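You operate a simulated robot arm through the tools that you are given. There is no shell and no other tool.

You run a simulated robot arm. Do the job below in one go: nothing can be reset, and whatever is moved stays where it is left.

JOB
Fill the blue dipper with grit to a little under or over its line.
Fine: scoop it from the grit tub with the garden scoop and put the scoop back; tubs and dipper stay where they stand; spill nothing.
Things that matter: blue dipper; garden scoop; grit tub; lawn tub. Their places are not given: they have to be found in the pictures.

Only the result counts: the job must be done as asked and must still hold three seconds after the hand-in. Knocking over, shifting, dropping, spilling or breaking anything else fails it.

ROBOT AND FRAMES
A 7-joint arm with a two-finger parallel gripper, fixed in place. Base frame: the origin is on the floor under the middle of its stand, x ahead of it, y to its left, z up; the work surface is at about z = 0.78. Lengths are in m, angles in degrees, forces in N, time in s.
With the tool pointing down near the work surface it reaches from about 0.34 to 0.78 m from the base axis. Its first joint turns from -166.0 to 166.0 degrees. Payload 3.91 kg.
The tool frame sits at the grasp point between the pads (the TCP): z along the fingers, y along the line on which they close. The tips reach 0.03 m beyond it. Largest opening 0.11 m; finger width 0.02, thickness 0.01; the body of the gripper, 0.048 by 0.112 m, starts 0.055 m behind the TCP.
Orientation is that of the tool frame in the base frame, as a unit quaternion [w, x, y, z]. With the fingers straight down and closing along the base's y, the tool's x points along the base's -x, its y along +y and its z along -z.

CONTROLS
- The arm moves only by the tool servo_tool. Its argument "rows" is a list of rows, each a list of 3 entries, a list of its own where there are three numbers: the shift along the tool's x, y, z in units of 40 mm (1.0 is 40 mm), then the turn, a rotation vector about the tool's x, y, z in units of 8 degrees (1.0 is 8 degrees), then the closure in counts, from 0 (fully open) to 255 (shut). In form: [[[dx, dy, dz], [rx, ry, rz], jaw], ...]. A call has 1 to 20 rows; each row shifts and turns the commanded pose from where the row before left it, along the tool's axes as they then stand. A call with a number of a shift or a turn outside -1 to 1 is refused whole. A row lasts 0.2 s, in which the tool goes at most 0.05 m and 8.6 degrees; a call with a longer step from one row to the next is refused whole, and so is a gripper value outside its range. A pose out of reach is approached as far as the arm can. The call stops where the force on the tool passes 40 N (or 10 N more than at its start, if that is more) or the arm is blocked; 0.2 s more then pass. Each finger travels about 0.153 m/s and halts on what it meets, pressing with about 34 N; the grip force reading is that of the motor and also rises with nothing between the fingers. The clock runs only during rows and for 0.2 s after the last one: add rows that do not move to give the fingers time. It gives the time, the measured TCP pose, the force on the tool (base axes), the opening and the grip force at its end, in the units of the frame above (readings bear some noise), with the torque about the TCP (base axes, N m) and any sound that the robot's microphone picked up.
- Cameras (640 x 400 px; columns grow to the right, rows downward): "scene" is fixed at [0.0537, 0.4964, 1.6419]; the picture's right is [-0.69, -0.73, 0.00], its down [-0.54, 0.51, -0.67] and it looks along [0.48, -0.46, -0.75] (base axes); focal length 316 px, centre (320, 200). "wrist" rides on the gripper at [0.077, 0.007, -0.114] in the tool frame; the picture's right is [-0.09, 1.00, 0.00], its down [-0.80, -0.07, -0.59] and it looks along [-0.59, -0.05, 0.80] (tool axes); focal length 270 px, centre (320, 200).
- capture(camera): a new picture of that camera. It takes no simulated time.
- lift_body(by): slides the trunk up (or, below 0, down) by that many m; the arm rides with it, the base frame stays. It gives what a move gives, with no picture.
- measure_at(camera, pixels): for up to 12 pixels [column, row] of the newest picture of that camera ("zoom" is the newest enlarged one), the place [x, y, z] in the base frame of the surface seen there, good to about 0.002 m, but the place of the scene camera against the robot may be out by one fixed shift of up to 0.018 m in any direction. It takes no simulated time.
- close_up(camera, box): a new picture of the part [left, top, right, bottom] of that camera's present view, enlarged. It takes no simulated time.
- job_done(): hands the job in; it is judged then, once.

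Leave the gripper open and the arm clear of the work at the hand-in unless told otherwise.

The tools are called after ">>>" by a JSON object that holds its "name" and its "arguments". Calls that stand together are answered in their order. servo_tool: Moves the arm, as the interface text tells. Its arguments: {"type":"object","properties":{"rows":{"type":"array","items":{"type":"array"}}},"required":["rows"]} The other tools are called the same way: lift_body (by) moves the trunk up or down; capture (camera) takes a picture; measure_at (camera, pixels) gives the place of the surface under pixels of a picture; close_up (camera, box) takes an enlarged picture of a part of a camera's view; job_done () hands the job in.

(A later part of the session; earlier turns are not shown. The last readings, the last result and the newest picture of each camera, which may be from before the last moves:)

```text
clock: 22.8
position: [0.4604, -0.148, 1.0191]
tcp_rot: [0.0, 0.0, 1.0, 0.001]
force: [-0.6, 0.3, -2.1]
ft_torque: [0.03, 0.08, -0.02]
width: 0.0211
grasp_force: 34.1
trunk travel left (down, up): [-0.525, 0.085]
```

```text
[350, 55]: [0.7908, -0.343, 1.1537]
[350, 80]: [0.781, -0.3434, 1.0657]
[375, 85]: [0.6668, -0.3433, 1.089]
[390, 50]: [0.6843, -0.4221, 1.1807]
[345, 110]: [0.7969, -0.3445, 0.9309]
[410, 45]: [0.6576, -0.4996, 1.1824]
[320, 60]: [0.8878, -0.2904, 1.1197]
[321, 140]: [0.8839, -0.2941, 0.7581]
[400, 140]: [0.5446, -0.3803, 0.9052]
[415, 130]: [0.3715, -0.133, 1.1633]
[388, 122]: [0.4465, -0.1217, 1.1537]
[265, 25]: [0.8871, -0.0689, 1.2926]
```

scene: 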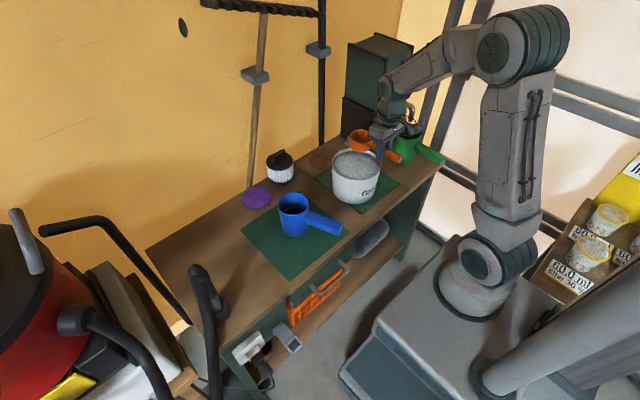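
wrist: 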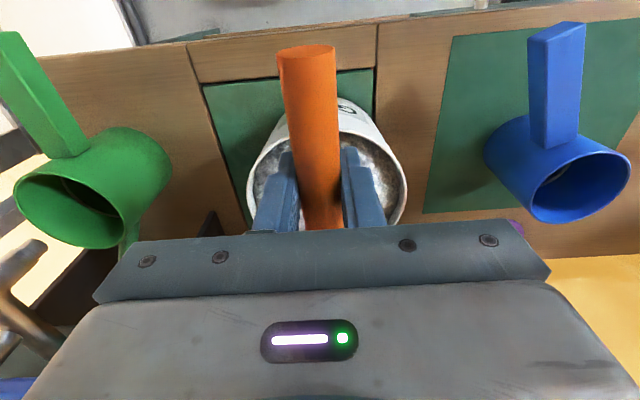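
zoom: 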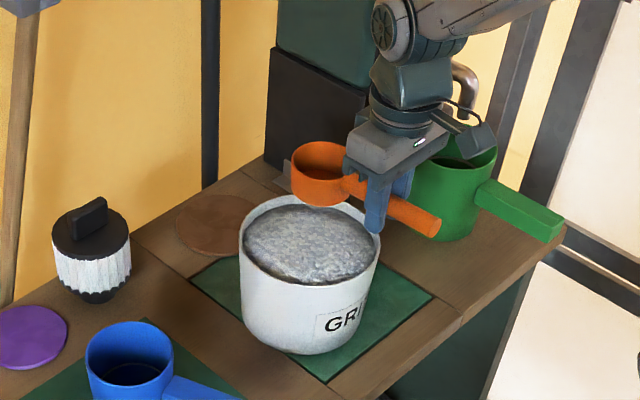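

The tank face is at y=-0.343, well clear. I'll rise 20 mm and pitch the scoop forward 60° (mouth facing away from the robot) above the tub.

>>> {"name": "servo_tool", "arguments": {"rows": [[[0, 0, -0.3], [0, 0, 0], 255], [[0, 0, -0.2], [0, 0.4, 0], 255], [[0, 0, 0], [0, 0.8, 0], 255], [[0, 0, 0], [0, 0.9, 0], 255], [[0, 0, 0], [0, 0.9, 0], 255], [[0, 0, 0], [0, 0.9, 0], 255], [[0, 0, 0], [0, 0.9, 0], 255], [[0, 0, 0], [0, 0.9, 0], 255], [[0, 0, 0], [0, 0.9, 0], 255], [[0, 0, 0], [0, 0.6, 0], 255], [[0, 0, 0], [0, 0.3, 0], 255], [[0, 0, 0], [0, 0, 0], 255]]}}

>>> {"name": "capture", "arguments": {"camera": "scene"}}

>>> {"name": "capture", "arguments": {"camera": "wrist"}}

>>> {"name": "close_up", "arguments": {"camera": "scene", "box": [280, 80, 440, 220]}}

```text
clock: 25.4
position: [0.4623, -0.1471, 1.041]
tcp_rot: [-0.5, 0.0, 0.866, 0.0]
force: [-0.2, 0.4, -0.6]
ft_torque: [0.01, 0.03, 0.01]
width: 0.0209
grasp_force: 33.8
trunk travel left (down, up): [-0.525, 0.085]
```

```text
taken
```

scene: 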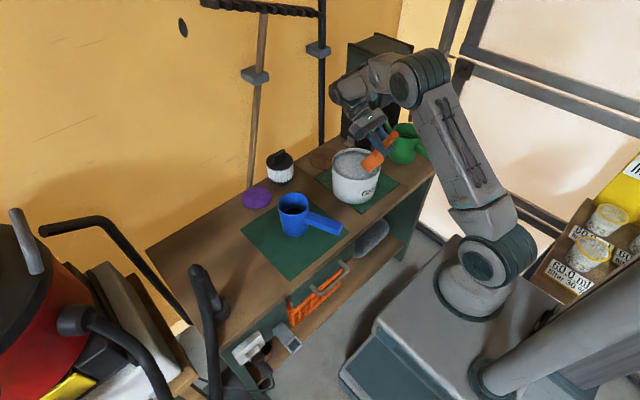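

```text
taken
```

wrist: 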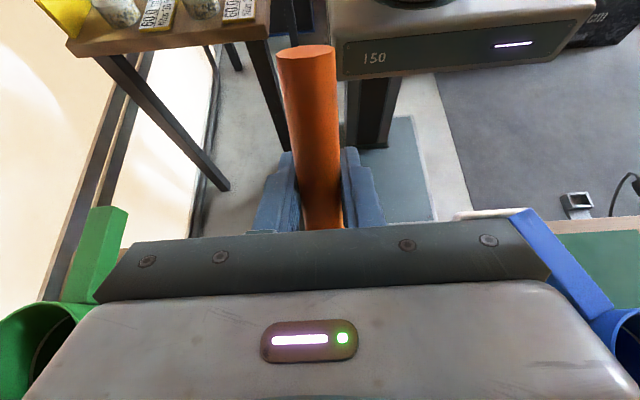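

```text
2.86 times, centred on (360, 150) of scene
```

zoom: 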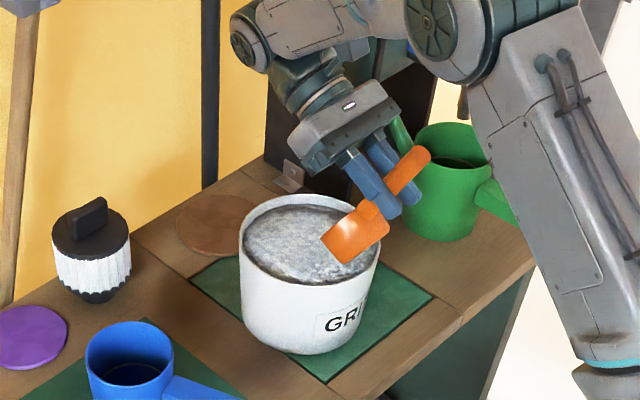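

The scoop is pitched 60° over the back of the tub. I'll move it forward over the middle, then push it slowly down into the grit with the lip about 35 mm deep and check the force.

>>> {"name": "servo_tool", "arguments": {"rows": [[[-0.241, 0, -0.178], [0, 0, 0], 255], [[-0.241, 0, -0.178], [0, 0, 0], 255], [[-0.241, 0, -0.178], [0, 0, 0], 255], [[-0.209, 0, 0.121], [0, 0, 0], 255], [[-0.209, 0, 0.121], [0, 0, 0], 255], [[-0.209, 0, 0.121], [0, 0, 0], 255]]}}

>>> {"name": "close_up", "arguments": {"camera": "scene", "box": [280, 80, 440, 220]}}

```text
clock: 26.8
position: [0.4953, -0.1486, 0.9979]
tcp_rot: [-0.499, 0.0, 0.867, 0.0]
force: [-0.2, 0.6, -0.9]
ft_torque: [0.02, -0.02, 0.0]
width: 0.0207
grasp_force: 33.9
trunk travel left (down, up): [-0.525, 0.085]
```

```text
2.86 times, centred on (360, 150) of scene
```

zoom: 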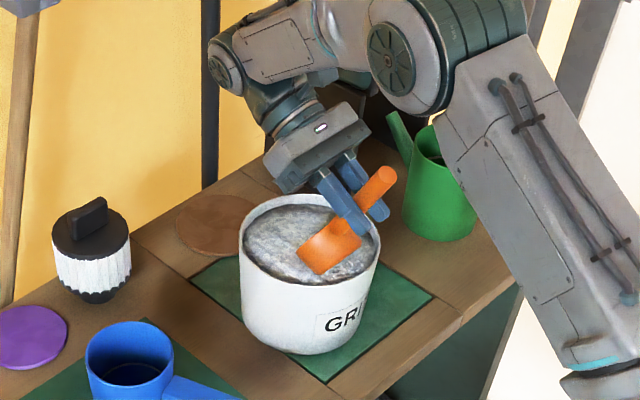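

The lowest corner is already in the grit with almost no resistance. I'll push on to the planned depth.

>>> {"name": "servo_tool", "arguments": {"rows": [[[-0.209, 0, 0.121], [0, 0, 0], 255], [[-0.209, 0, 0.121], [0, 0, 0], 255], [[-0.209, 0, 0.121], [0, 0, 0], 255]]}}

>>> {"name": "close_up", "arguments": {"camera": "scene", "box": [300, 110, 420, 220]}}

```text
clock: 27.6
position: [0.4954, -0.1496, 0.9682]
tcp_rot: [-0.5, 0.0, 0.866, 0.0]
force: [0.6, -0.1, -1.6]
ft_torque: [-0.01, 0.05, 0.0]
width: 0.0209
grasp_force: 33.8
trunk travel left (down, up): [-0.525, 0.085]
```

```text
3.64 times, centred on (360, 165) of scene
```

zoom: 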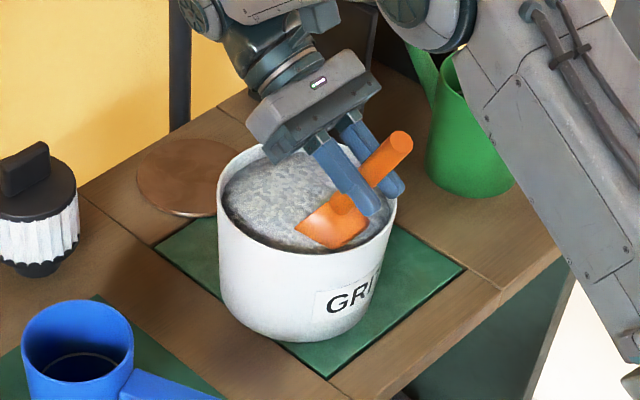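

The lip is now submerged. I'll sweep forward while rotating the scoop back toward level under the grit surface.

>>> {"name": "servo_tool", "arguments": {"rows": [[[-0.182, 0, -0.07], [0, -0.417, 0], 255], [[-0.186, 0, -0.06], [0, -0.417, 0], 255], [[-0.189, 0, -0.048], [0, -0.417, 0], 255], [[-0.018, 0, 0.073], [0, -0.469, 0], 255], [[-0.0135, 0, 0.075], [0, -0.469, 0], 255], [[-0.009, 0, 0.075], [0, -0.469, 0], 255], [[-0.004, 0, 0.076], [0, -0.469, 0], 255], [[0.036, 0, 0.047], [0, -0.469, 0], 255], [[0.039, 0, 0.045], [0, -0.469, 0], 255], [[0.041, 0, 0.042], [0, -0.469, 0], 255], [[0.044, 0, 0.039], [0, -0.469, 0], 255], [[0, 0, 0], [0, 0, 0], 255]]}}

>>> {"name": "close_up", "arguments": {"camera": "scene", "box": [300, 110, 420, 220]}}

```text
clock: 30.2
position: [0.4961, -0.1482, 0.9403]
tcp_rot: [-0.173, 0.0, 0.985, 0.0]
force: [-0.5, -0.2, -2.0]
ft_torque: [0.0, 0.14, -0.02]
width: 0.021
grasp_force: 34.0
trunk travel left (down, up): [-0.525, 0.085]
```

```text
3.64 times, centred on (360, 165) of scene
```

zoom: 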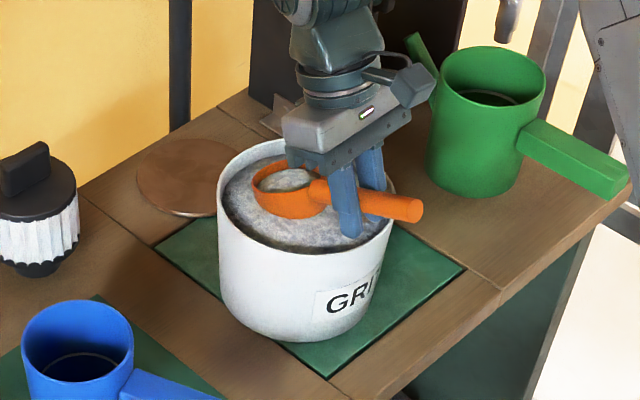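

The scoop has picked up grit: the force is now about -2 N and the torque 0.14. I'll level it and raise it out over the tub.

>>> {"name": "servo_tool", "arguments": {"rows": [[[0.054, 0, -0.02], [0, -0.625, 0], 255], [[0.052, 0, -0.024], [0, -0.625, 0], 255], [[0.05, 0, -0.029], [0, -0.625, 0], 255], [[0.055, 0, -0.183], [0, -0.208, 0], 255], [[0.05, 0, -0.184], [0, -0.208, 0], 255], [[0.045, 0, -0.186], [0, -0.208, 0], 255], [[0, 0, -0.3], [0, 0, 0], 255], [[0, 0, -0.15], [0, 0, 0], 255], [[0, 0, 0], [0, 0, 0], 255], [[0, 0, 0], [0, 0, 0], 255]]}}

>>> {"name": "close_up", "arguments": {"camera": "scene", "box": [310, 110, 410, 200]}}

>>> {"name": "capture", "arguments": {"camera": "scene"}}

```text
clock: 32.4
position: [0.4881, -0.1479, 0.987]
tcp_rot: [-0.001, 0.0, 1.0, -0.001]
force: [-0.5, -0.9, -2.7]
ft_torque: [-0.01, 0.13, 0.02]
width: 0.0211
grasp_force: 34.2
trunk travel left (down, up): [-0.525, 0.085]
```

```text
4.44 times, centred on (360, 155) of scene
```

zoom: 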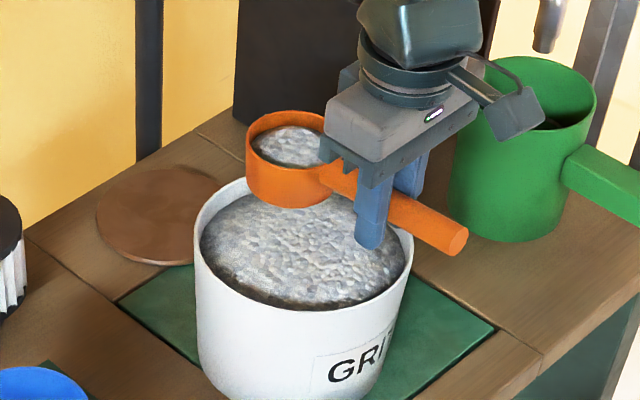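

```text
taken
```

scene: 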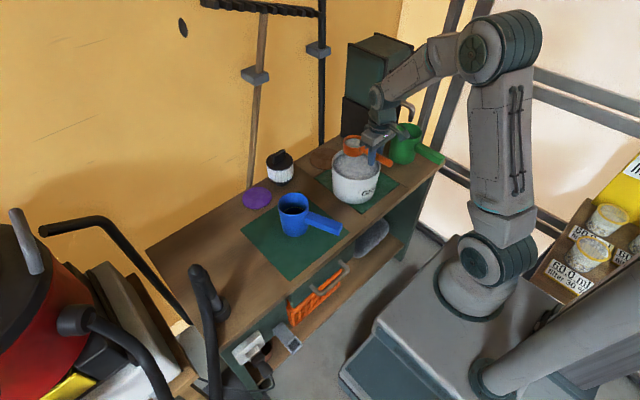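

The scoop holds grit, with its surface below the rim. I'll measure the fill depth.

>>> {"name": "measure_at", "arguments": {"camera": "zoom", "pixels": [[285, 145], [270, 150], [305, 150], [290, 160], [287, 111], [290, 206], [320, 240], [280, 270], [350, 270], [230, 230], [310, 290], [380, 240]]}}

```text
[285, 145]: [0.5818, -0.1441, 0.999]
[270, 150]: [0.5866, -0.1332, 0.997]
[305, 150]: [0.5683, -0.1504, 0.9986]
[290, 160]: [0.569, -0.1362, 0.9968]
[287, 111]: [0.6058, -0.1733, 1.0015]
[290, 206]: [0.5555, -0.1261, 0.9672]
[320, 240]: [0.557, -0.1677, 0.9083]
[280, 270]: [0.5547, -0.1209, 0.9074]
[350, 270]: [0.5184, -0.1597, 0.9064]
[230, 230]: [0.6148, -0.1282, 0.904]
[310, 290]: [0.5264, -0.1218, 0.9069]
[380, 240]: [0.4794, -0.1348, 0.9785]
```

Corrected for the shift, the fill is roughly 5 mm below the scoop rim, or about 115 ml. I'll carry it gently toward +y, stopping with the lip over the dipper's middle (TCP y≈0.086).

>>> {"name": "servo_tool", "arguments": {"rows": [[[0, 0.1, 0], [0, 0, 0], 255], [[0, 0.2, 0], [0, 0, 0], 255], [[0, 0.3, 0], [0, 0, 0], 255], [[0, 0.4, 0], [0, 0, 0], 255], [[0, 0.5, 0], [0, 0, 0], 255], [[0, 0.5, 0], [0, 0, 0], 255], [[0, 0.5, 0], [0, 0, 0], 255], [[0, 0.5, 0], [0, 0, 0], 255], [[0, 0.5, 0], [0, 0, 0], 255], [[0, 0.5, 0], [0, 0, 0], 255], [[0, 0.5, 0], [0, 0, 0], 255], [[0, 0.4, 0], [0, 0, 0], 255], [[0, 0.3, 0], [0, 0, 0], 255], [[0, 0.25, 0], [0, 0, 0], 255], [[0, 0.2, 0], [0, 0, 0], 255], [[0, 0.1, 0], [0, 0, 0], 255], [[0, 0.1, 0], [0, 0, 0], 255], [[0, 0, 0], [0, 0, 0], 255]]}}

>>> {"name": "capture", "arguments": {"camera": "scene"}}

>>> {"name": "capture", "arguments": {"camera": "wrist"}}

>>> {"name": "close_up", "arguments": {"camera": "scene", "box": [240, 130, 400, 250]}}

```text
clock: 36.2
position: [0.4864, 0.0848, 0.9874]
tcp_rot: [0.0, 0.0, 1.0, 0.0]
force: [-0.5, 0.3, -1.9]
ft_torque: [-0.01, 0.16, 0.0]
width: 0.0211
grasp_force: 34.5
trunk travel left (down, up): [-0.525, 0.085]
```

```text
taken
```

scene: 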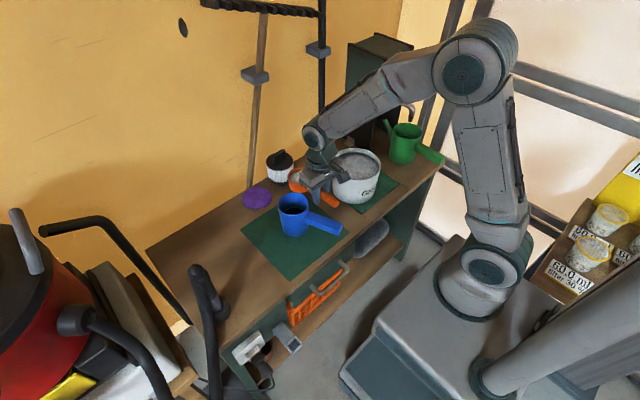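

```text
taken
```

wrist: 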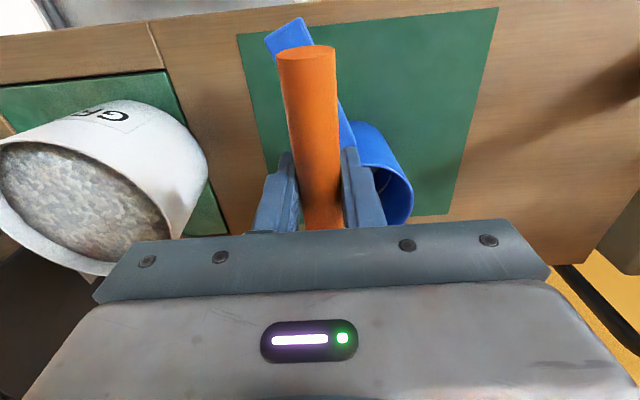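

```text
3.33 times, centred on (320, 190) of scene
```

zoom: 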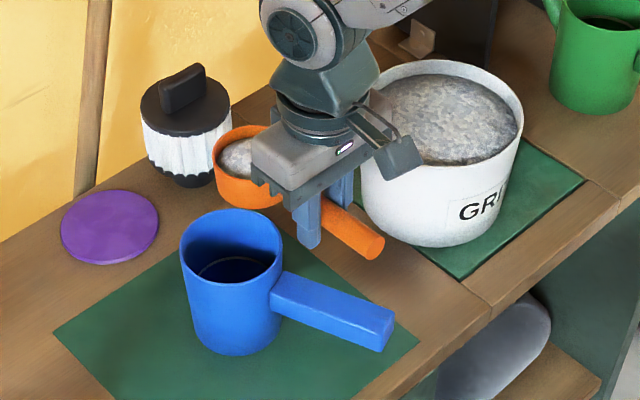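

I'll check the scoop's position relative to the dipper using the same camera frame.

>>> {"name": "measure_at", "arguments": {"camera": "zoom", "pixels": [[216, 155], [225, 140], [245, 127], [225, 178], [238, 155], [232, 165], [180, 255], [232, 211], [281, 250], [231, 283], [375, 250], [310, 245]]}}

```text
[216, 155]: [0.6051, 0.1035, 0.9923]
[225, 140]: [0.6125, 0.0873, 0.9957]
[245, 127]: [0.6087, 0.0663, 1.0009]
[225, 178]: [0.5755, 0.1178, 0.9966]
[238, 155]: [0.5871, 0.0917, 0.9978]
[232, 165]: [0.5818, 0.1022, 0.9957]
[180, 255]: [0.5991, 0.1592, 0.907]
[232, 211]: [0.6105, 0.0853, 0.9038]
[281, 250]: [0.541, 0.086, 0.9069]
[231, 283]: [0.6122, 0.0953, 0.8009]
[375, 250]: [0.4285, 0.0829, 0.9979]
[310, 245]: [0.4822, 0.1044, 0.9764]
```

The scoop is placed as intended, with its lip edge over the dipper's middle. I'll lower by 20 mm and begin rolling the scoop about its handle (hand leaning to +y), to 30° first.

>>> {"name": "servo_tool", "arguments": {"rows": [[[0, 0, 0.25], [0, 0, 0], 255], [[0, 0, 0.25], [0, 0, 0], 255], [[0, 0.01, 0], [0.4, 0, 0], 255], [[0, 0.01, 0], [0.65, 0, 0], 255], [[0, 0.01, 0], [0.65, 0, 0], 255], [[0, 0.01, 0], [0.65, 0, 0], 255], [[0, 0.01, 0], [0.65, 0, 0], 255], [[0, 0.01, 0], [0.75, 0, 0], 255], [[0, 0, 0], [0, 0, 0], 255]]}}

>>> {"name": "capture", "arguments": {"camera": "scene"}}

>>> {"name": "close_up", "arguments": {"camera": "scene", "box": [240, 130, 400, 250]}}

```text
clock: 38.2
position: [0.4873, 0.088, 0.9654]
tcp_rot: [0.0, 0.0, 0.966, -0.259]
force: [0.7, -0.3, -2.0]
ft_torque: [0.03, 0.2, -0.01]
width: 0.021
grasp_force: 34.5
trunk travel left (down, up): [-0.525, 0.085]
```

```text
taken
```

scene: 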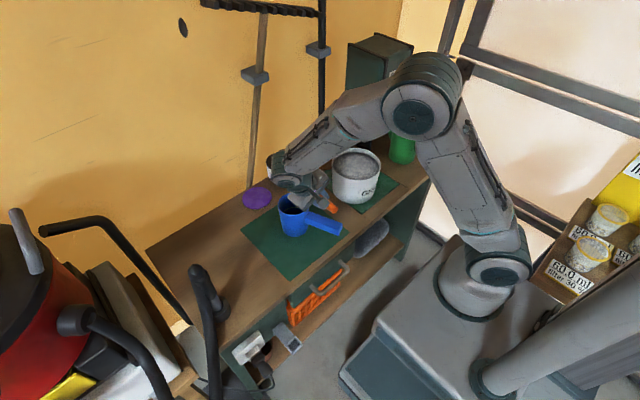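

```text
3.33 times, centred on (320, 190) of scene
```

zoom: 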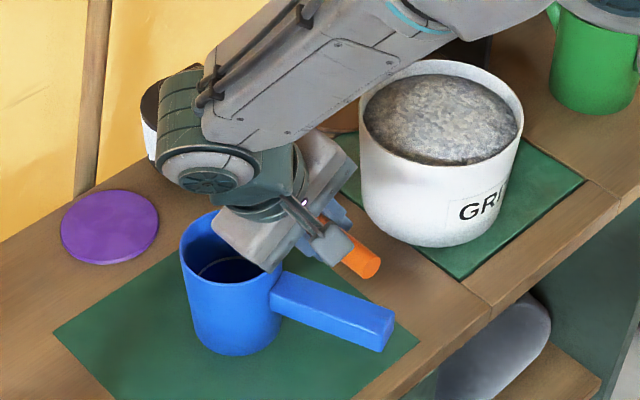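

The roll is at 30° and the torque shows the grit is still in the scoop. I'll go on to 45°, keeping the lip over the dipper's middle.

>>> {"name": "servo_tool", "arguments": {"rows": [[[0, 0.026, -0.024], [0.625, 0, 0], 255], [[0, 0.025, -0.027], [0.625, 0, 0], 255], [[0, 0.023, -0.03], [0.625, 0, 0], 255], [[0, 0, 0], [0, 0, 0], 255], [[0, 0, 0], [0, 0, 0], 255]]}}

>>> {"name": "close_up", "arguments": {"camera": "scene", "box": [240, 130, 400, 250]}}

```text
clock: 39.4
position: [0.4882, 0.0931, 0.9652]
tcp_rot: [0.0, 0.0, 0.924, -0.383]
force: [1.1, 0.6, -1.4]
ft_torque: [0.02, 0.14, 0.02]
width: 0.0211
grasp_force: 34.1
trunk travel left (down, up): [-0.525, 0.085]
```

```text
3.33 times, centred on (320, 190) of scene
```

zoom: 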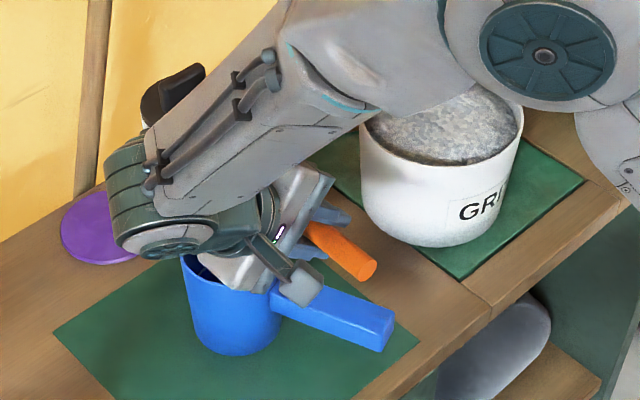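

The torque is falling (0.20 → 0.14), so grit is flowing. I'll continue the roll slowly to 75°.

>>> {"name": "servo_tool", "arguments": {"rows": [[[0, 0.026, -0.045], [0.5, 0, 0], 255], [[0, 0.025, -0.049], [0.5, 0, 0], 255], [[0, 0.024, -0.05], [0.5, 0, 0], 255], [[0, 0.02, -0.05], [0.5, 0, 0], 255], [[0, 0.017, -0.05], [0.5, 0, 0], 255], [[0, 0.015, -0.06], [0.5, 0, 0], 255], [[0, 0.01, -0.066], [0.5, 0, 0], 255], [[0, 0, 0], [0.25, 0, 0], 255], [[0, 0, 0], [0, 0, 0], 255]]}}

>>> {"name": "close_up", "arguments": {"camera": "scene", "box": [220, 110, 400, 250]}}

>>> {"name": "capture", "arguments": {"camera": "wrist"}}

```text
clock: 41.4
position: [0.4865, 0.1094, 0.9696]
tcp_rot: [0.0, 0.0, 0.793, -0.61]
force: [-0.4, -0.3, -0.7]
ft_torque: [0.03, 0.12, -0.05]
width: 0.0211
grasp_force: 34.0
trunk travel left (down, up): [-0.525, 0.085]
```

```text
2.86 times, centred on (310, 180) of scene
```

zoom: 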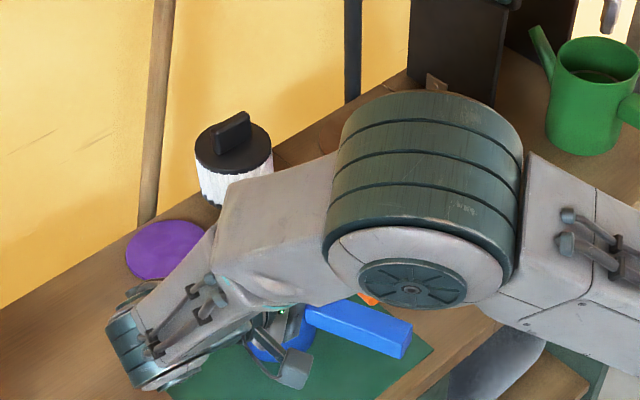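

```text
taken
```

wrist: 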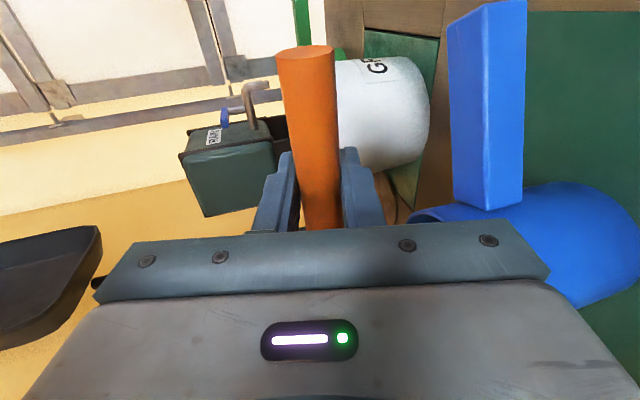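

The roll is at 75° and the torque is 0.12, close to the empty value of about 0.09. The elbow has swung over the tub, so I'll check its height before rolling further.

>>> {"name": "measure_at", "arguments": {"camera": "zoom", "pixels": [[420, 110], [420, 180], [420, 280], [350, 230], [500, 250], [460, 300], [330, 290], [200, 330], [130, 340], [270, 200], [160, 380], [560, 260]]}}

>>> {"name": "capture", "arguments": {"camera": "scene"}}

```text
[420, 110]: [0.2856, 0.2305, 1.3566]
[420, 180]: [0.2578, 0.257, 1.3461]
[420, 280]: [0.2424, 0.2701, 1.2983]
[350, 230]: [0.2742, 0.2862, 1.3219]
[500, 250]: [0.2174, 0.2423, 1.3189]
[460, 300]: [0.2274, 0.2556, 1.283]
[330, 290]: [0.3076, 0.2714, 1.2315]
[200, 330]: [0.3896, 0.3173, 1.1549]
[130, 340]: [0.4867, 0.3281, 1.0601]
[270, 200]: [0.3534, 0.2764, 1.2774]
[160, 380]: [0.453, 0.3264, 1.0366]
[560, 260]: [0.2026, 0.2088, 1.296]
```

```text
taken
```

scene: 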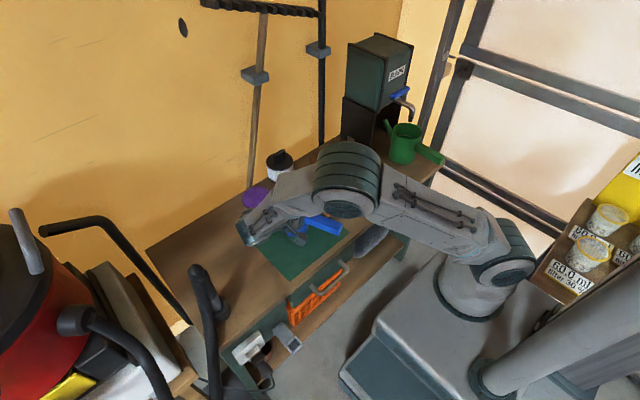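

The elbow is high on the robot side at z≈1.3, and the wrist at y≈0.33 keeps about 0.07 m from the hose. I'll continue the roll to about 100°.

>>> {"name": "servo_tool", "arguments": {"rows": [[[0, 0, -0.055], [0.5, 0, 0], 255], [[0, 0, -0.055], [0.5, 0, 0], 255], [[0, 0, -0.055], [0.5, 0, 0], 255], [[0, 0, -0.055], [0.5, 0, 0], 255], [[0, -0.01, -0.055], [0.5, 0, 0], 255], [[0, -0.01, -0.055], [0.5, 0, 0], 255], [[0, 0, 0], [0, 0, 0], 255], [[0, 0, 0], [0, 0, 0], 255]]}}

>>> {"name": "capture", "arguments": {"camera": "scene"}}

>>> {"name": "capture", "arguments": {"camera": "wrist"}}

```text
clock: 43.2
position: [0.4858, 0.1222, 0.9723]
tcp_rot: [0.0, 0.0, -0.65, 0.76]
force: [-1.0, 0.4, -1.2]
ft_torque: [0.01, 0.12, 0.0]
width: 0.021
grasp_force: 33.8
trunk travel left (down, up): [-0.525, 0.085]
```

```text
taken
```

scene: 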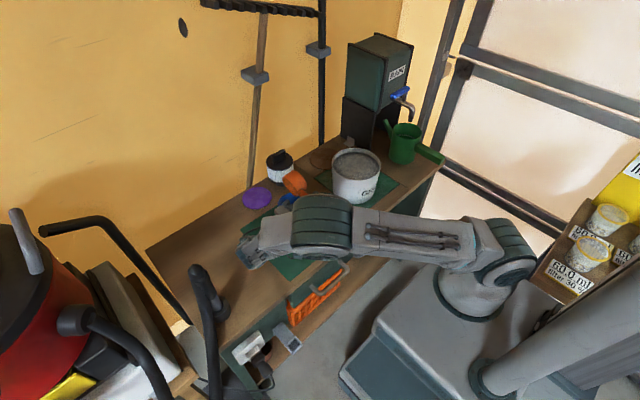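

```text
taken
```

wrist: 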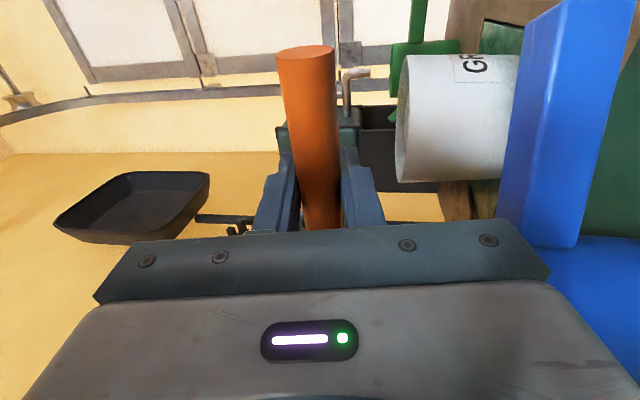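

The roll is at about 99°. I'll check the elbow and wrist heights, then take a pause reading before rolling back.

>>> {"name": "measure_at", "arguments": {"camera": "scene", "pixels": [[320, 205], [320, 235], [350, 240], [270, 245], [245, 255], [420, 235], [294, 183], [285, 195]]}}

>>> {"name": "servo_tool", "arguments": {"rows": [[[0, 0, 0], [0, 0, 0], 255], [[0, 0, 0], [0, 0, 0], 255]]}}

>>> {"name": "close_up", "arguments": {"camera": "scene", "box": [220, 150, 380, 280]}}

```text
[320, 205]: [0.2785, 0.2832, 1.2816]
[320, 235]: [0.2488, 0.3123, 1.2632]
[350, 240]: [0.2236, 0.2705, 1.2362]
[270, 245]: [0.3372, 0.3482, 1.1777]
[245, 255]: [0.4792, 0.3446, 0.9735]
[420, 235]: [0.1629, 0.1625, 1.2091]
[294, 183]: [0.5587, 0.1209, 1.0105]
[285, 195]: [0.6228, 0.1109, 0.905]
```

```text
clock: 43.8
position: [0.4875, 0.1215, 0.972]
tcp_rot: [0.0, 0.0, -0.65, 0.76]
force: [-0.6, -0.2, -1.3]
ft_torque: [0.01, 0.07, 0.01]
width: 0.0208
grasp_force: 34.6
trunk travel left (down, up): [-0.525, 0.085]
```

```text
3.08 times, centred on (300, 215) of scene
```

zoom: 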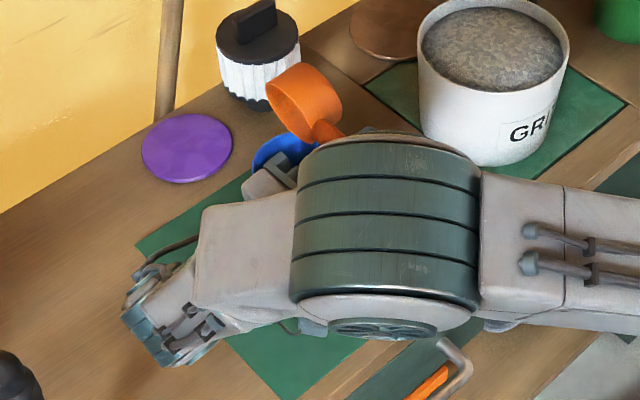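

The scoop is emptied (torque 0.07) and I see no spill. I'll rise 20 mm and roll back upright.

>>> {"name": "servo_tool", "arguments": {"rows": [[[0, -0.25, 0.04], [-0.3, 0, 0], 255], [[0, -0.24, 0.02], [-0.6, 0, 0], 255], [[0, 0, 0], [-0.9, 0, 0], 255], [[0, 0, 0], [-0.9, 0, 0], 255], [[0, 0, 0], [-0.9, 0, 0], 255], [[0, 0, 0], [-0.9, 0, 0], 255], [[0, 0, 0], [-0.9, 0, 0], 255], [[0, 0, 0], [-0.9, 0, 0], 255], [[0, 0, 0], [-0.9, 0, 0], 255], [[0, 0, 0], [-0.9, 0, 0], 255], [[0, 0, 0], [-0.9, 0, 0], 255], [[0, 0, 0], [-0.9, 0, 0], 255], [[0, 0, 0], [-0.9, 0, 0], 255], [[0, 0, 0], [-0.9, 0, 0], 255], [[0, 0, 0], [-0.5, 0, 0], 255], [[0, 0, 0], [-0.175, 0, 0], 255], [[0, 0, 0], [0, 0, 0], 255]]}}

>>> {"name": "capture", "arguments": {"camera": "scene"}}

>>> {"name": "capture", "arguments": {"camera": "wrist"}}

```text
clock: 47.4
position: [0.4877, 0.1219, 0.9916]
tcp_rot: [0.0, -0.001, 1.0, 0.001]
force: [-0.3, 0.5, -1.4]
ft_torque: [0.05, 0.1, 0.0]
width: 0.021
grasp_force: 34.2
trunk travel left (down, up): [-0.525, 0.085]
```

```text
taken
```

scene: 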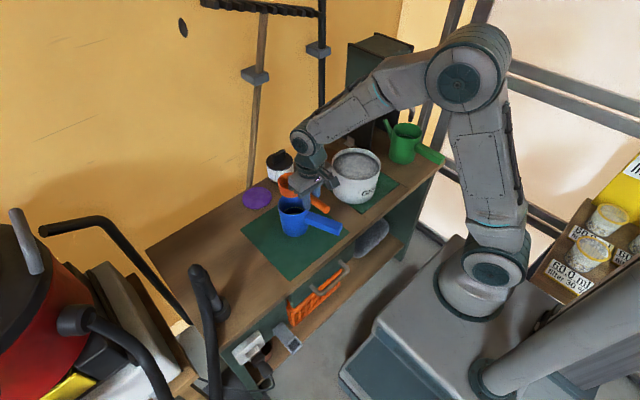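

```text
taken
```

wrist: 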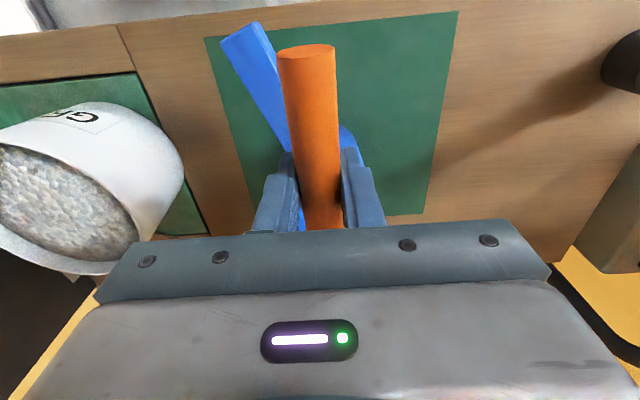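

The scoop is upright again and the mat and table look clean. I'll move back over the tub, which also clears the view into the dipper.

>>> {"name": "servo_tool", "arguments": {"rows": [[[0, -0.2, -0.2], [0, 0, 0], 255], [[0.06, -0.5, -0.2], [0, 0, 0], 255], [[0.06, -0.8, -0.1], [0, 0, 0], 255], [[0.06, -0.8, -0.1], [0, 0, 0], 255], [[0.06, -0.8, -0.1], [0, 0, 0], 255], [[0.06, -0.8, -0.1], [0, 0, 0], 255], [[0.06, -0.8, -0.1], [0, 0, 0], 255], [[0.06, -0.8, -0.1], [0, 0, 0], 255], [[0.06, -0.6, -0.1], [0, 0, 0], 255], [[0.06, -0.4, -0.1], [0, 0, 0], 255], [[0.06, -0.25, -0.05], [0, 0, 0], 255], [[0, 0, 0], [0, 0, 0], 255]]}}

>>> {"name": "close_up", "arguments": {"camera": "scene", "box": [265, 180, 345, 245]}}

>>> {"name": "capture", "arguments": {"camera": "scene"}}

```text
clock: 50.0
position: [0.4635, -0.1491, 1.0435]
tcp_rot: [0.0, 0.0, 1.0, 0.0]
force: [0.0, -0.1, -0.5]
ft_torque: [0.0, 0.07, 0.05]
width: 0.021
grasp_force: 34.1
trunk travel left (down, up): [-0.525, 0.085]
```

```text
6.15 times, centred on (305, 212) of scene
```

zoom: 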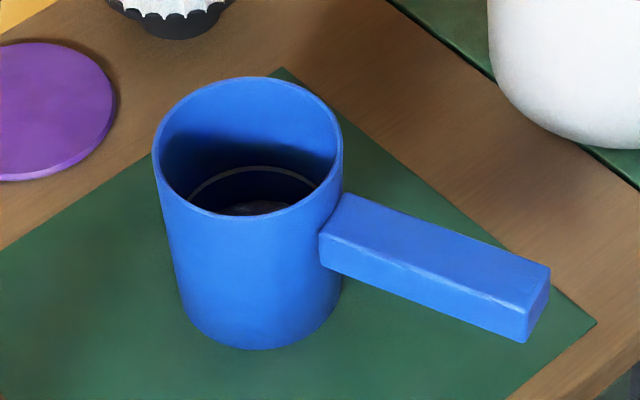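

```text
taken
```

scene: 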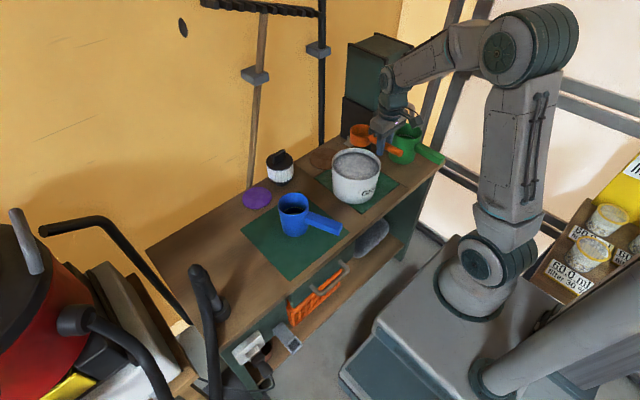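

Grit is now just visible at the dipper's bottom, at zoom [255,207]. I'll measure its height.

>>> {"name": "measure_at", "arguments": {"camera": "zoom", "pixels": [[255, 207], [265, 207], [245, 209], [275, 206], [250, 203], [255, 200], [260, 203], [255, 168], [235, 209], [285, 204]]}}

```text
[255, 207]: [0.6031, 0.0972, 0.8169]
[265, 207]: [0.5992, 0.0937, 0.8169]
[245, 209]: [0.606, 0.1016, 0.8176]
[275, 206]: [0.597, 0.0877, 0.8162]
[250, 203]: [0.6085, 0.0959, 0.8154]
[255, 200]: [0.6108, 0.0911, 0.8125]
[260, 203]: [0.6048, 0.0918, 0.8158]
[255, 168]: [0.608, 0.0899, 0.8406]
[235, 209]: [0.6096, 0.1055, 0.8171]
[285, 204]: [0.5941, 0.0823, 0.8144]
```

The first scoop lifted the level to about 0.806, against the line at 0.8305. Now I'll take a second, slightly fuller scoop: pitch 60°, move over the middle and push down deeper.

>>> {"name": "servo_tool", "arguments": {"rows": [[[0, 0, 0], [0, 0.4, 0], 255], [[0, 0, 0], [0, 0.8, 0], 255], [[0, 0, 0], [0, 0.9, 0], 255], [[0, 0, 0], [0, 0.9, 0], 255], [[0, 0, 0], [0, 0.9, 0], 255], [[0, 0, 0], [0, 0.9, 0], 255], [[0, 0, 0], [0, 0.9, 0], 255], [[0, 0, 0], [0, 0.9, 0], 255], [[0, 0, 0], [0, 0.6, 0], 255], [[0, 0, 0], [0, 0.3, 0], 255], [[-0.24, 0, -0.16], [0, 0, 0], 255], [[-0.24, 0, -0.16], [0, 0, 0], 255], [[-0.24, 0, -0.16], [0, 0, 0], 255], [[0, 0, 0], [0, 0, 0], 255]]}}

>>> {"name": "close_up", "arguments": {"camera": "scene", "box": [300, 110, 420, 220]}}

```text
clock: 53.0
position: [0.4935, -0.1481, 1.0255]
tcp_rot: [-0.5, 0.0, 0.866, 0.0]
force: [-0.1, -0.4, -1.5]
ft_torque: [0.01, 0.03, -0.02]
width: 0.0208
grasp_force: 34.2
trunk travel left (down, up): [-0.525, 0.085]
```

```text
3.64 times, centred on (360, 165) of scene
```

zoom: 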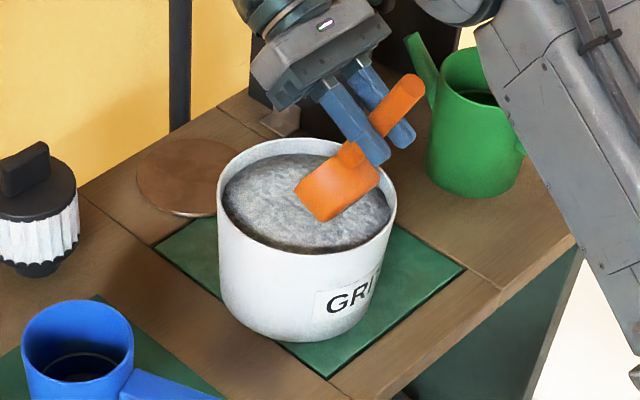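

The scoop is in position over the tub. I'll plunge it in slowly.

>>> {"name": "servo_tool", "arguments": {"rows": [[[-0.2525, 0, 0.146], [0, 0, 0], 255], [[-0.2525, 0, 0.146], [0, 0, 0], 255], [[-0.2525, 0, 0.146], [0, 0, 0], 255], [[-0.2525, 0, 0.146], [0, 0, 0], 255], [[-0.2525, 0, 0.146], [0, 0, 0], 255], [[-0.2525, 0, 0.146], [0, 0, 0], 255], [[0, 0, 0], [0, 0, 0], 255]]}}

>>> {"name": "close_up", "arguments": {"camera": "scene", "box": [300, 110, 420, 220]}}

```text
clock: 54.6
position: [0.4948, -0.1491, 0.9573]
tcp_rot: [-0.5, 0.0, 0.866, 0.0]
force: [0.0, 0.4, -2.1]
ft_torque: [0.01, 0.02, -0.02]
width: 0.0213
grasp_force: 34.1
trunk travel left (down, up): [-0.525, 0.085]
```

```text
3.64 times, centred on (360, 165) of scene
```

zoom: 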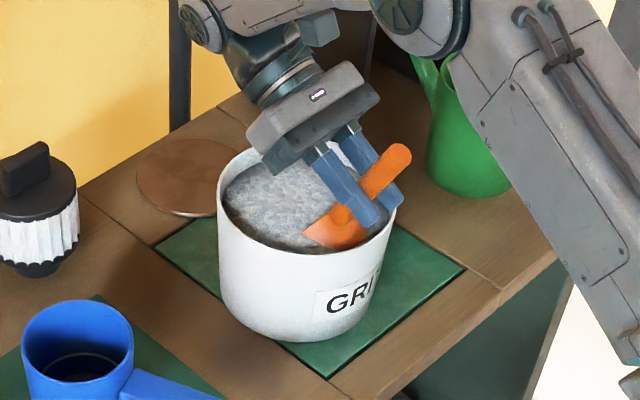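

The scoop is deep in with no resistance. Now I'll make the forward sweep and rotate back toward level.

>>> {"name": "servo_tool", "arguments": {"rows": [[[-0.203, 0, -0.106], [0, -0.417, 0], 255], [[-0.209, 0, -0.094], [0, -0.417, 0], 255], [[-0.214, 0, -0.082], [0, -0.417, 0], 255], [[-0.031, 0, 0.047], [0, -0.417, 0], 255], [[-0.029, 0, 0.049], [0, -0.417, 0], 255], [[-0.026, 0, 0.05], [0, -0.417, 0], 255], [[-0.008, 0, 0.075], [0, -0.469, 0], 255], [[-0.003, 0, 0.075], [0, -0.469, 0], 255], [[0.002, 0, 0.075], [0, -0.469, 0], 255], [[0.007, 0, 0.075], [0, -0.469, 0], 255], [[0.04, 0, -0.003], [0, -0.417, 0], 255], [[0.04, 0, -0.005], [0, -0.417, 0], 255], [[0.039, 0, -0.007], [0, -0.417, 0], 255], [[0.023, 0, -0.036], [0, -0.417, 0], 255], [[0.021, 0, -0.037], [0, -0.417, 0], 255], [[0.019, 0, -0.038], [0, -0.417, 0], 255], [[0, 0, 0], [0, 0, 0], 255]]}}

>>> {"name": "close_up", "arguments": {"camera": "scene", "box": [300, 110, 420, 220]}}

```text
clock: 58.2
position: [0.5042, -0.1489, 0.9324]
tcp_rot: [-0.043, 0.0, 0.999, 0.0]
force: [-0.2, -0.8, -2.2]
ft_torque: [0.05, 0.17, 0.01]
width: 0.0211
grasp_force: 34.1
trunk travel left (down, up): [-0.525, 0.085]
```

```text
3.64 times, centred on (360, 165) of scene
```

zoom: 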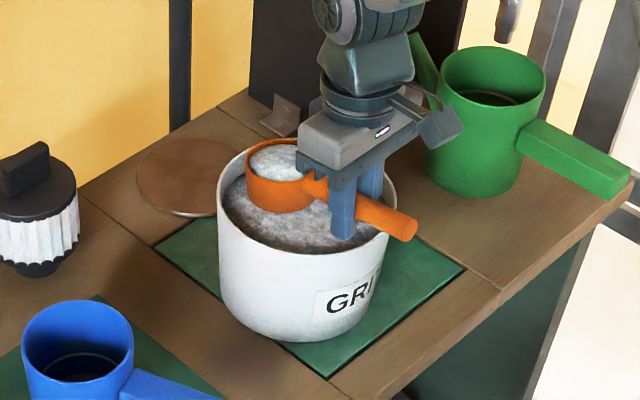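

This scoop is fuller. I'll lift straight up to clear the rim and level out.

>>> {"name": "servo_tool", "arguments": {"rows": [[[0, 0, -0.2], [0, -0.15625, 0], 255], [[0, 0, -0.22], [0, -0.15625, 0], 255], [[0, 0, -0.24], [0, -0.15625, 0], 255], [[0, 0, -0.25], [0, -0.15625, 0], 255], [[0, 0, -0.25], [0, 0, 0], 255], [[0, 0, -0.15], [0, 0, 0], 255], [[0, 0, 0], [0, 0, 0], 255], [[0, 0, 0], [0, 0, 0], 255]]}}

>>> {"name": "close_up", "arguments": {"camera": "scene", "box": [310, 110, 410, 200]}}

>>> {"name": "capture", "arguments": {"camera": "scene"}}

```text
clock: 60.0
position: [0.5057, -0.149, 0.9851]
tcp_rot: [0.001, 0.001, 1.0, 0.0]
force: [0.3, -0.3, -2.3]
ft_torque: [-0.01, 0.17, -0.02]
width: 0.021
grasp_force: 34.4
trunk travel left (down, up): [-0.525, 0.085]
```

```text
4.44 times, centred on (360, 155) of scene
```

zoom: 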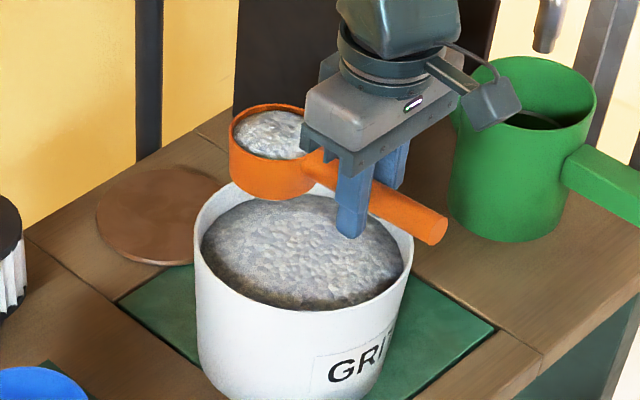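

```text
taken
```

scene: 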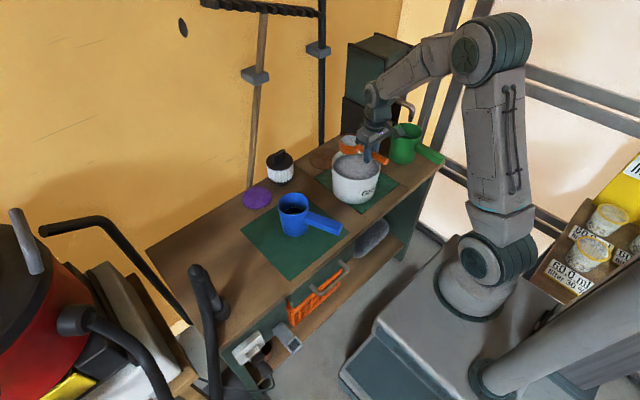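

The scoop is nearly full. I'll measure its level against its rim.

>>> {"name": "measure_at", "arguments": {"camera": "zoom", "pixels": [[270, 130], [255, 135], [285, 140], [270, 150], [260, 118], [268, 105], [240, 155], [265, 159], [232, 128], [300, 230], [270, 270], [330, 285]]}}

```text
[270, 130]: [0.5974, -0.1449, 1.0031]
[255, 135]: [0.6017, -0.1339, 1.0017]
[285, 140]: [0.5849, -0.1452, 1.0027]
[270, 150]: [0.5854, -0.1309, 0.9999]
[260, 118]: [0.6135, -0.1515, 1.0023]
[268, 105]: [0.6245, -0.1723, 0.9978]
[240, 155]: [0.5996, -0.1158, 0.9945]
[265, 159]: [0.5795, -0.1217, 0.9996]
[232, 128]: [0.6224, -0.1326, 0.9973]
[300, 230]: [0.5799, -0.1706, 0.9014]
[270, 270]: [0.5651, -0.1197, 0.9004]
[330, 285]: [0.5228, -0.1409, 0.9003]
```

The scoop is full, level with its rim. I'll carry it over to the dipper with gentler accelerations.

>>> {"name": "servo_tool", "arguments": {"rows": [[[0.02, 0.05, 0], [0, 0, 0], 255], [[0.025, 0.12, 0], [0, 0, 0], 255], [[0.025, 0.2, 0], [0, 0, 0], 255], [[0.025, 0.28, 0], [0, 0, 0], 255], [[0.025, 0.35, 0], [0, 0, 0], 255], [[0.025, 0.4, 0], [0, 0, 0], 255], [[0.025, 0.42, 0], [0, 0, 0], 255], [[0.025, 0.42, 0], [0, 0, 0], 255], [[0.025, 0.42, 0], [0, 0, 0], 255], [[0.025, 0.42, 0], [0, 0, 0], 255], [[0.025, 0.42, 0], [0, 0, 0], 255], [[0.025, 0.42, 0], [0, 0, 0], 255], [[0.025, 0.4, 0], [0, 0, 0], 255], [[0.025, 0.38, 0], [0, 0, 0], 255], [[0.025, 0.35, 0], [0, 0, 0], 255], [[0.025, 0.3, 0], [0, 0, 0], 255], [[0.025, 0.22, 0], [0, 0, 0], 255], [[0.025, 0.15, 0], [0, 0, 0], 255], [[0.025, 0.1, 0], [0, 0, 0], 255], [[0.02, 0.055, 0], [0, 0, 0], 255]]}}

>>> {"name": "close_up", "arguments": {"camera": "scene", "box": [240, 130, 400, 250]}}

```text
clock: 64.2
position: [0.4854, 0.0872, 0.9836]
tcp_rot: [0.0, 0.0, 1.0, 0.0]
force: [-0.1, -0.4, -2.1]
ft_torque: [-0.01, 0.21, 0.0]
width: 0.0211
grasp_force: 34.2
trunk travel left (down, up): [-0.525, 0.085]
```

```text
3.33 times, centred on (320, 190) of scene
```

zoom: 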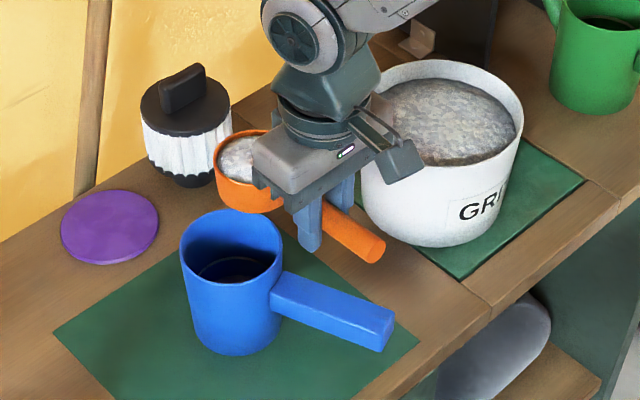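

It's in place over the dipper with nothing spilled. I'll lower and roll in stages as before, to 45° first.

>>> {"name": "servo_tool", "arguments": {"rows": [[[0, 0, 0.22], [0, 0, 0], 255], [[0, 0, 0.22], [0, 0, 0], 255], [[0, 0, 0], [0.3, 0, 0], 255], [[0, 0, 0], [0.45, 0, 0], 255], [[0, 0.01, 0], [0.5, 0, 0], 255], [[0, 0.01, 0], [0.5, 0, 0], 255], [[0, 0.01, 0], [0.5, 0, 0], 255], [[0, 0.01, 0], [0.5, 0, 0], 255], [[0, 0.01, 0], [0.5, 0, 0], 255], [[0, 0.01, 0], [0.5, 0, 0], 255], [[0, 0.026, -0.024], [0.625, 0, 0], 255], [[0, 0.025, -0.027], [0.625, 0, 0], 255], [[0, 0.023, -0.03], [0.625, 0, 0], 255], [[0, 0, 0], [0, 0, 0], 255]]}}

>>> {"name": "close_up", "arguments": {"camera": "scene", "box": [240, 130, 400, 250]}}

```text
clock: 67.2
position: [0.4852, 0.0927, 0.9668]
tcp_rot: [0.001, 0.0, 0.924, -0.383]
force: [0.0, 0.6, -2.1]
ft_torque: [0.08, 0.18, -0.01]
width: 0.0211
grasp_force: 33.6
trunk travel left (down, up): [-0.525, 0.085]
```

```text
3.33 times, centred on (320, 190) of scene
```

zoom: 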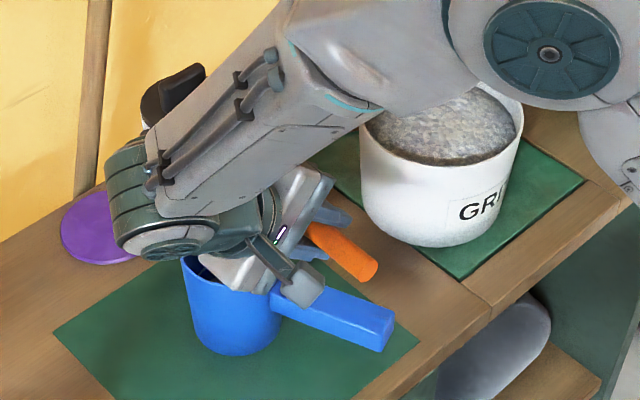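

The roll is at 45°. I'll continue slowly to about 70°.

>>> {"name": "servo_tool", "arguments": {"rows": [[[0, 0.026, -0.045], [0.5, 0, 0], 255], [[0, 0.025, -0.049], [0.5, 0, 0], 255], [[0, 0.024, -0.05], [0.5, 0, 0], 255], [[0, 0.02, -0.05], [0.5, 0, 0], 255], [[0, 0.017, -0.05], [0.5, 0, 0], 255], [[0, 0.015, -0.06], [0.5, 0, 0], 255], [[0, 0, 0], [0, 0, 0], 255], [[0, 0, 0], [0, 0, 0], 255], [[0, 0, 0], [0, 0, 0], 255]]}}

>>> {"name": "servo_tool", "arguments": {"rows": [[[0, 0, 0], [0, 0, 0], 255]]}}

>>> {"name": "servo_tool", "arguments": {"rows": [[[0, 0, 0], [0, 0, 0], 255]]}}

```text
clock: 69.2
position: [0.4844, 0.1065, 0.9697]
tcp_rot: [0.0, 0.0, 0.824, -0.567]
force: [0.7, 0.5, -2.0]
ft_torque: [0.03, 0.15, -0.01]
width: 0.021
grasp_force: 34.2
trunk travel left (down, up): [-0.525, 0.085]
```

```text
clock: 69.6
position: [0.4851, 0.1056, 0.9697]
tcp_rot: [0.001, 0.0, 0.824, -0.567]
force: [0.5, 0.5, -0.4]
ft_torque: [0.04, 0.1, -0.02]
width: 0.0213
grasp_force: 34.2
trunk travel left (down, up): [-0.525, 0.085]
```

```text
clock: 70.0
position: [0.4854, 0.1073, 0.9698]
tcp_rot: [0.0, 0.0, 0.824, -0.566]
force: [-0.8, -0.2, -1.2]
ft_torque: [0.01, 0.13, 0.04]
width: 0.0211
grasp_force: 34.5
trunk travel left (down, up): [-0.525, 0.085]
```

The roll is at 69° and the torque averages about 0.13, so roughly half remains in the scoop. I'll roll back level and look into the dipper before pouring the rest.

>>> {"name": "servo_tool", "arguments": {"rows": [[[0, -0.23, -0.09], [-0.3, 0, 0], 255], [[0, -0.23, -0.09], [-0.6, 0, 0], 255], [[0, 0, 0], [-0.9, 0, 0], 255], [[0, 0, 0], [-0.9, 0, 0], 255], [[0, 0, 0], [-0.9, 0, 0], 255], [[0, 0, 0], [-0.9, 0, 0], 255], [[0, 0, 0], [-0.9, 0, 0], 255], [[0, 0, 0], [-0.9, 0, 0], 255], [[0, 0, 0], [-0.9, 0, 0], 255], [[0, 0, 0], [-0.8, 0, 0], 255], [[0, 0, 0], [-0.425, 0, 0], 255], [[0, 0, 0], [-0.2, 0, 0], 255], [[0, -0.2, 0], [0, 0, 0], 255], [[0, -0.3, 0], [0, 0, 0], 255], [[0, -0.2, 0], [0, 0, 0], 255], [[0, 0, 0], [0, 0, 0], 255]]}}

>>> {"name": "close_up", "arguments": {"camera": "scene", "box": [265, 160, 345, 225]}}

>>> {"name": "capture", "arguments": {"camera": "scene"}}

```text
clock: 73.4
position: [0.4856, 0.0775, 0.989]
tcp_rot: [0.001, 0.0, 1.0, 0.0]
force: [0.2, 0.3, -1.7]
ft_torque: [0.01, 0.11, 0.02]
width: 0.0212
grasp_force: 33.6
trunk travel left (down, up): [-0.525, 0.085]
```

```text
6.15 times, centred on (305, 192) of scene
```

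zoom: 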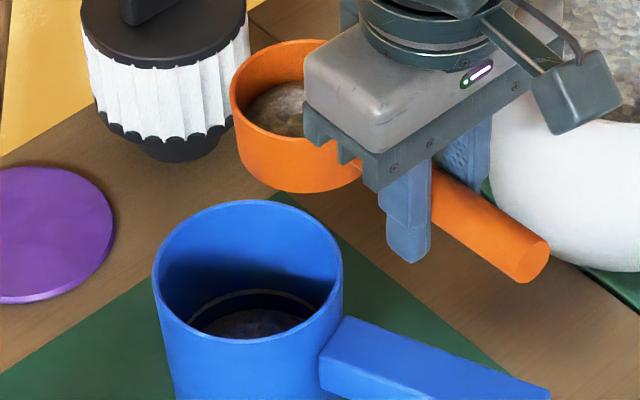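

```text
taken
```

scene: 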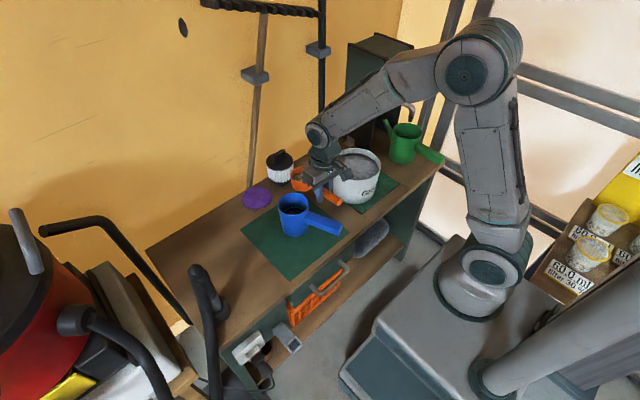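

Now both the scoop's remainder and the dipper's grit are visible. I'll measure the dipper grit at zoom [255,325], the line, and the scoop's remaining level.

>>> {"name": "measure_at", "arguments": {"camera": "zoom", "pixels": [[255, 325], [240, 328], [270, 325], [225, 325], [285, 322], [255, 314], [250, 290], [230, 294], [275, 293], [285, 95], [275, 115], [290, 125]]}}

```text
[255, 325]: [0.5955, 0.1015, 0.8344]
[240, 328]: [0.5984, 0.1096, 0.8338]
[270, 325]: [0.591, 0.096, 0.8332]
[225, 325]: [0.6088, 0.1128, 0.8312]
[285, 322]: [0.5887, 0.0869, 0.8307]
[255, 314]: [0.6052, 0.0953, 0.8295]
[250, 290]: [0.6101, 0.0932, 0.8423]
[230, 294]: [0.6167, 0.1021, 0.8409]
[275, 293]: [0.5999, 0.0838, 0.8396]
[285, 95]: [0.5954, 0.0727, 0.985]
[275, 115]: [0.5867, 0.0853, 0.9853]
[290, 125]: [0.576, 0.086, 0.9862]
```

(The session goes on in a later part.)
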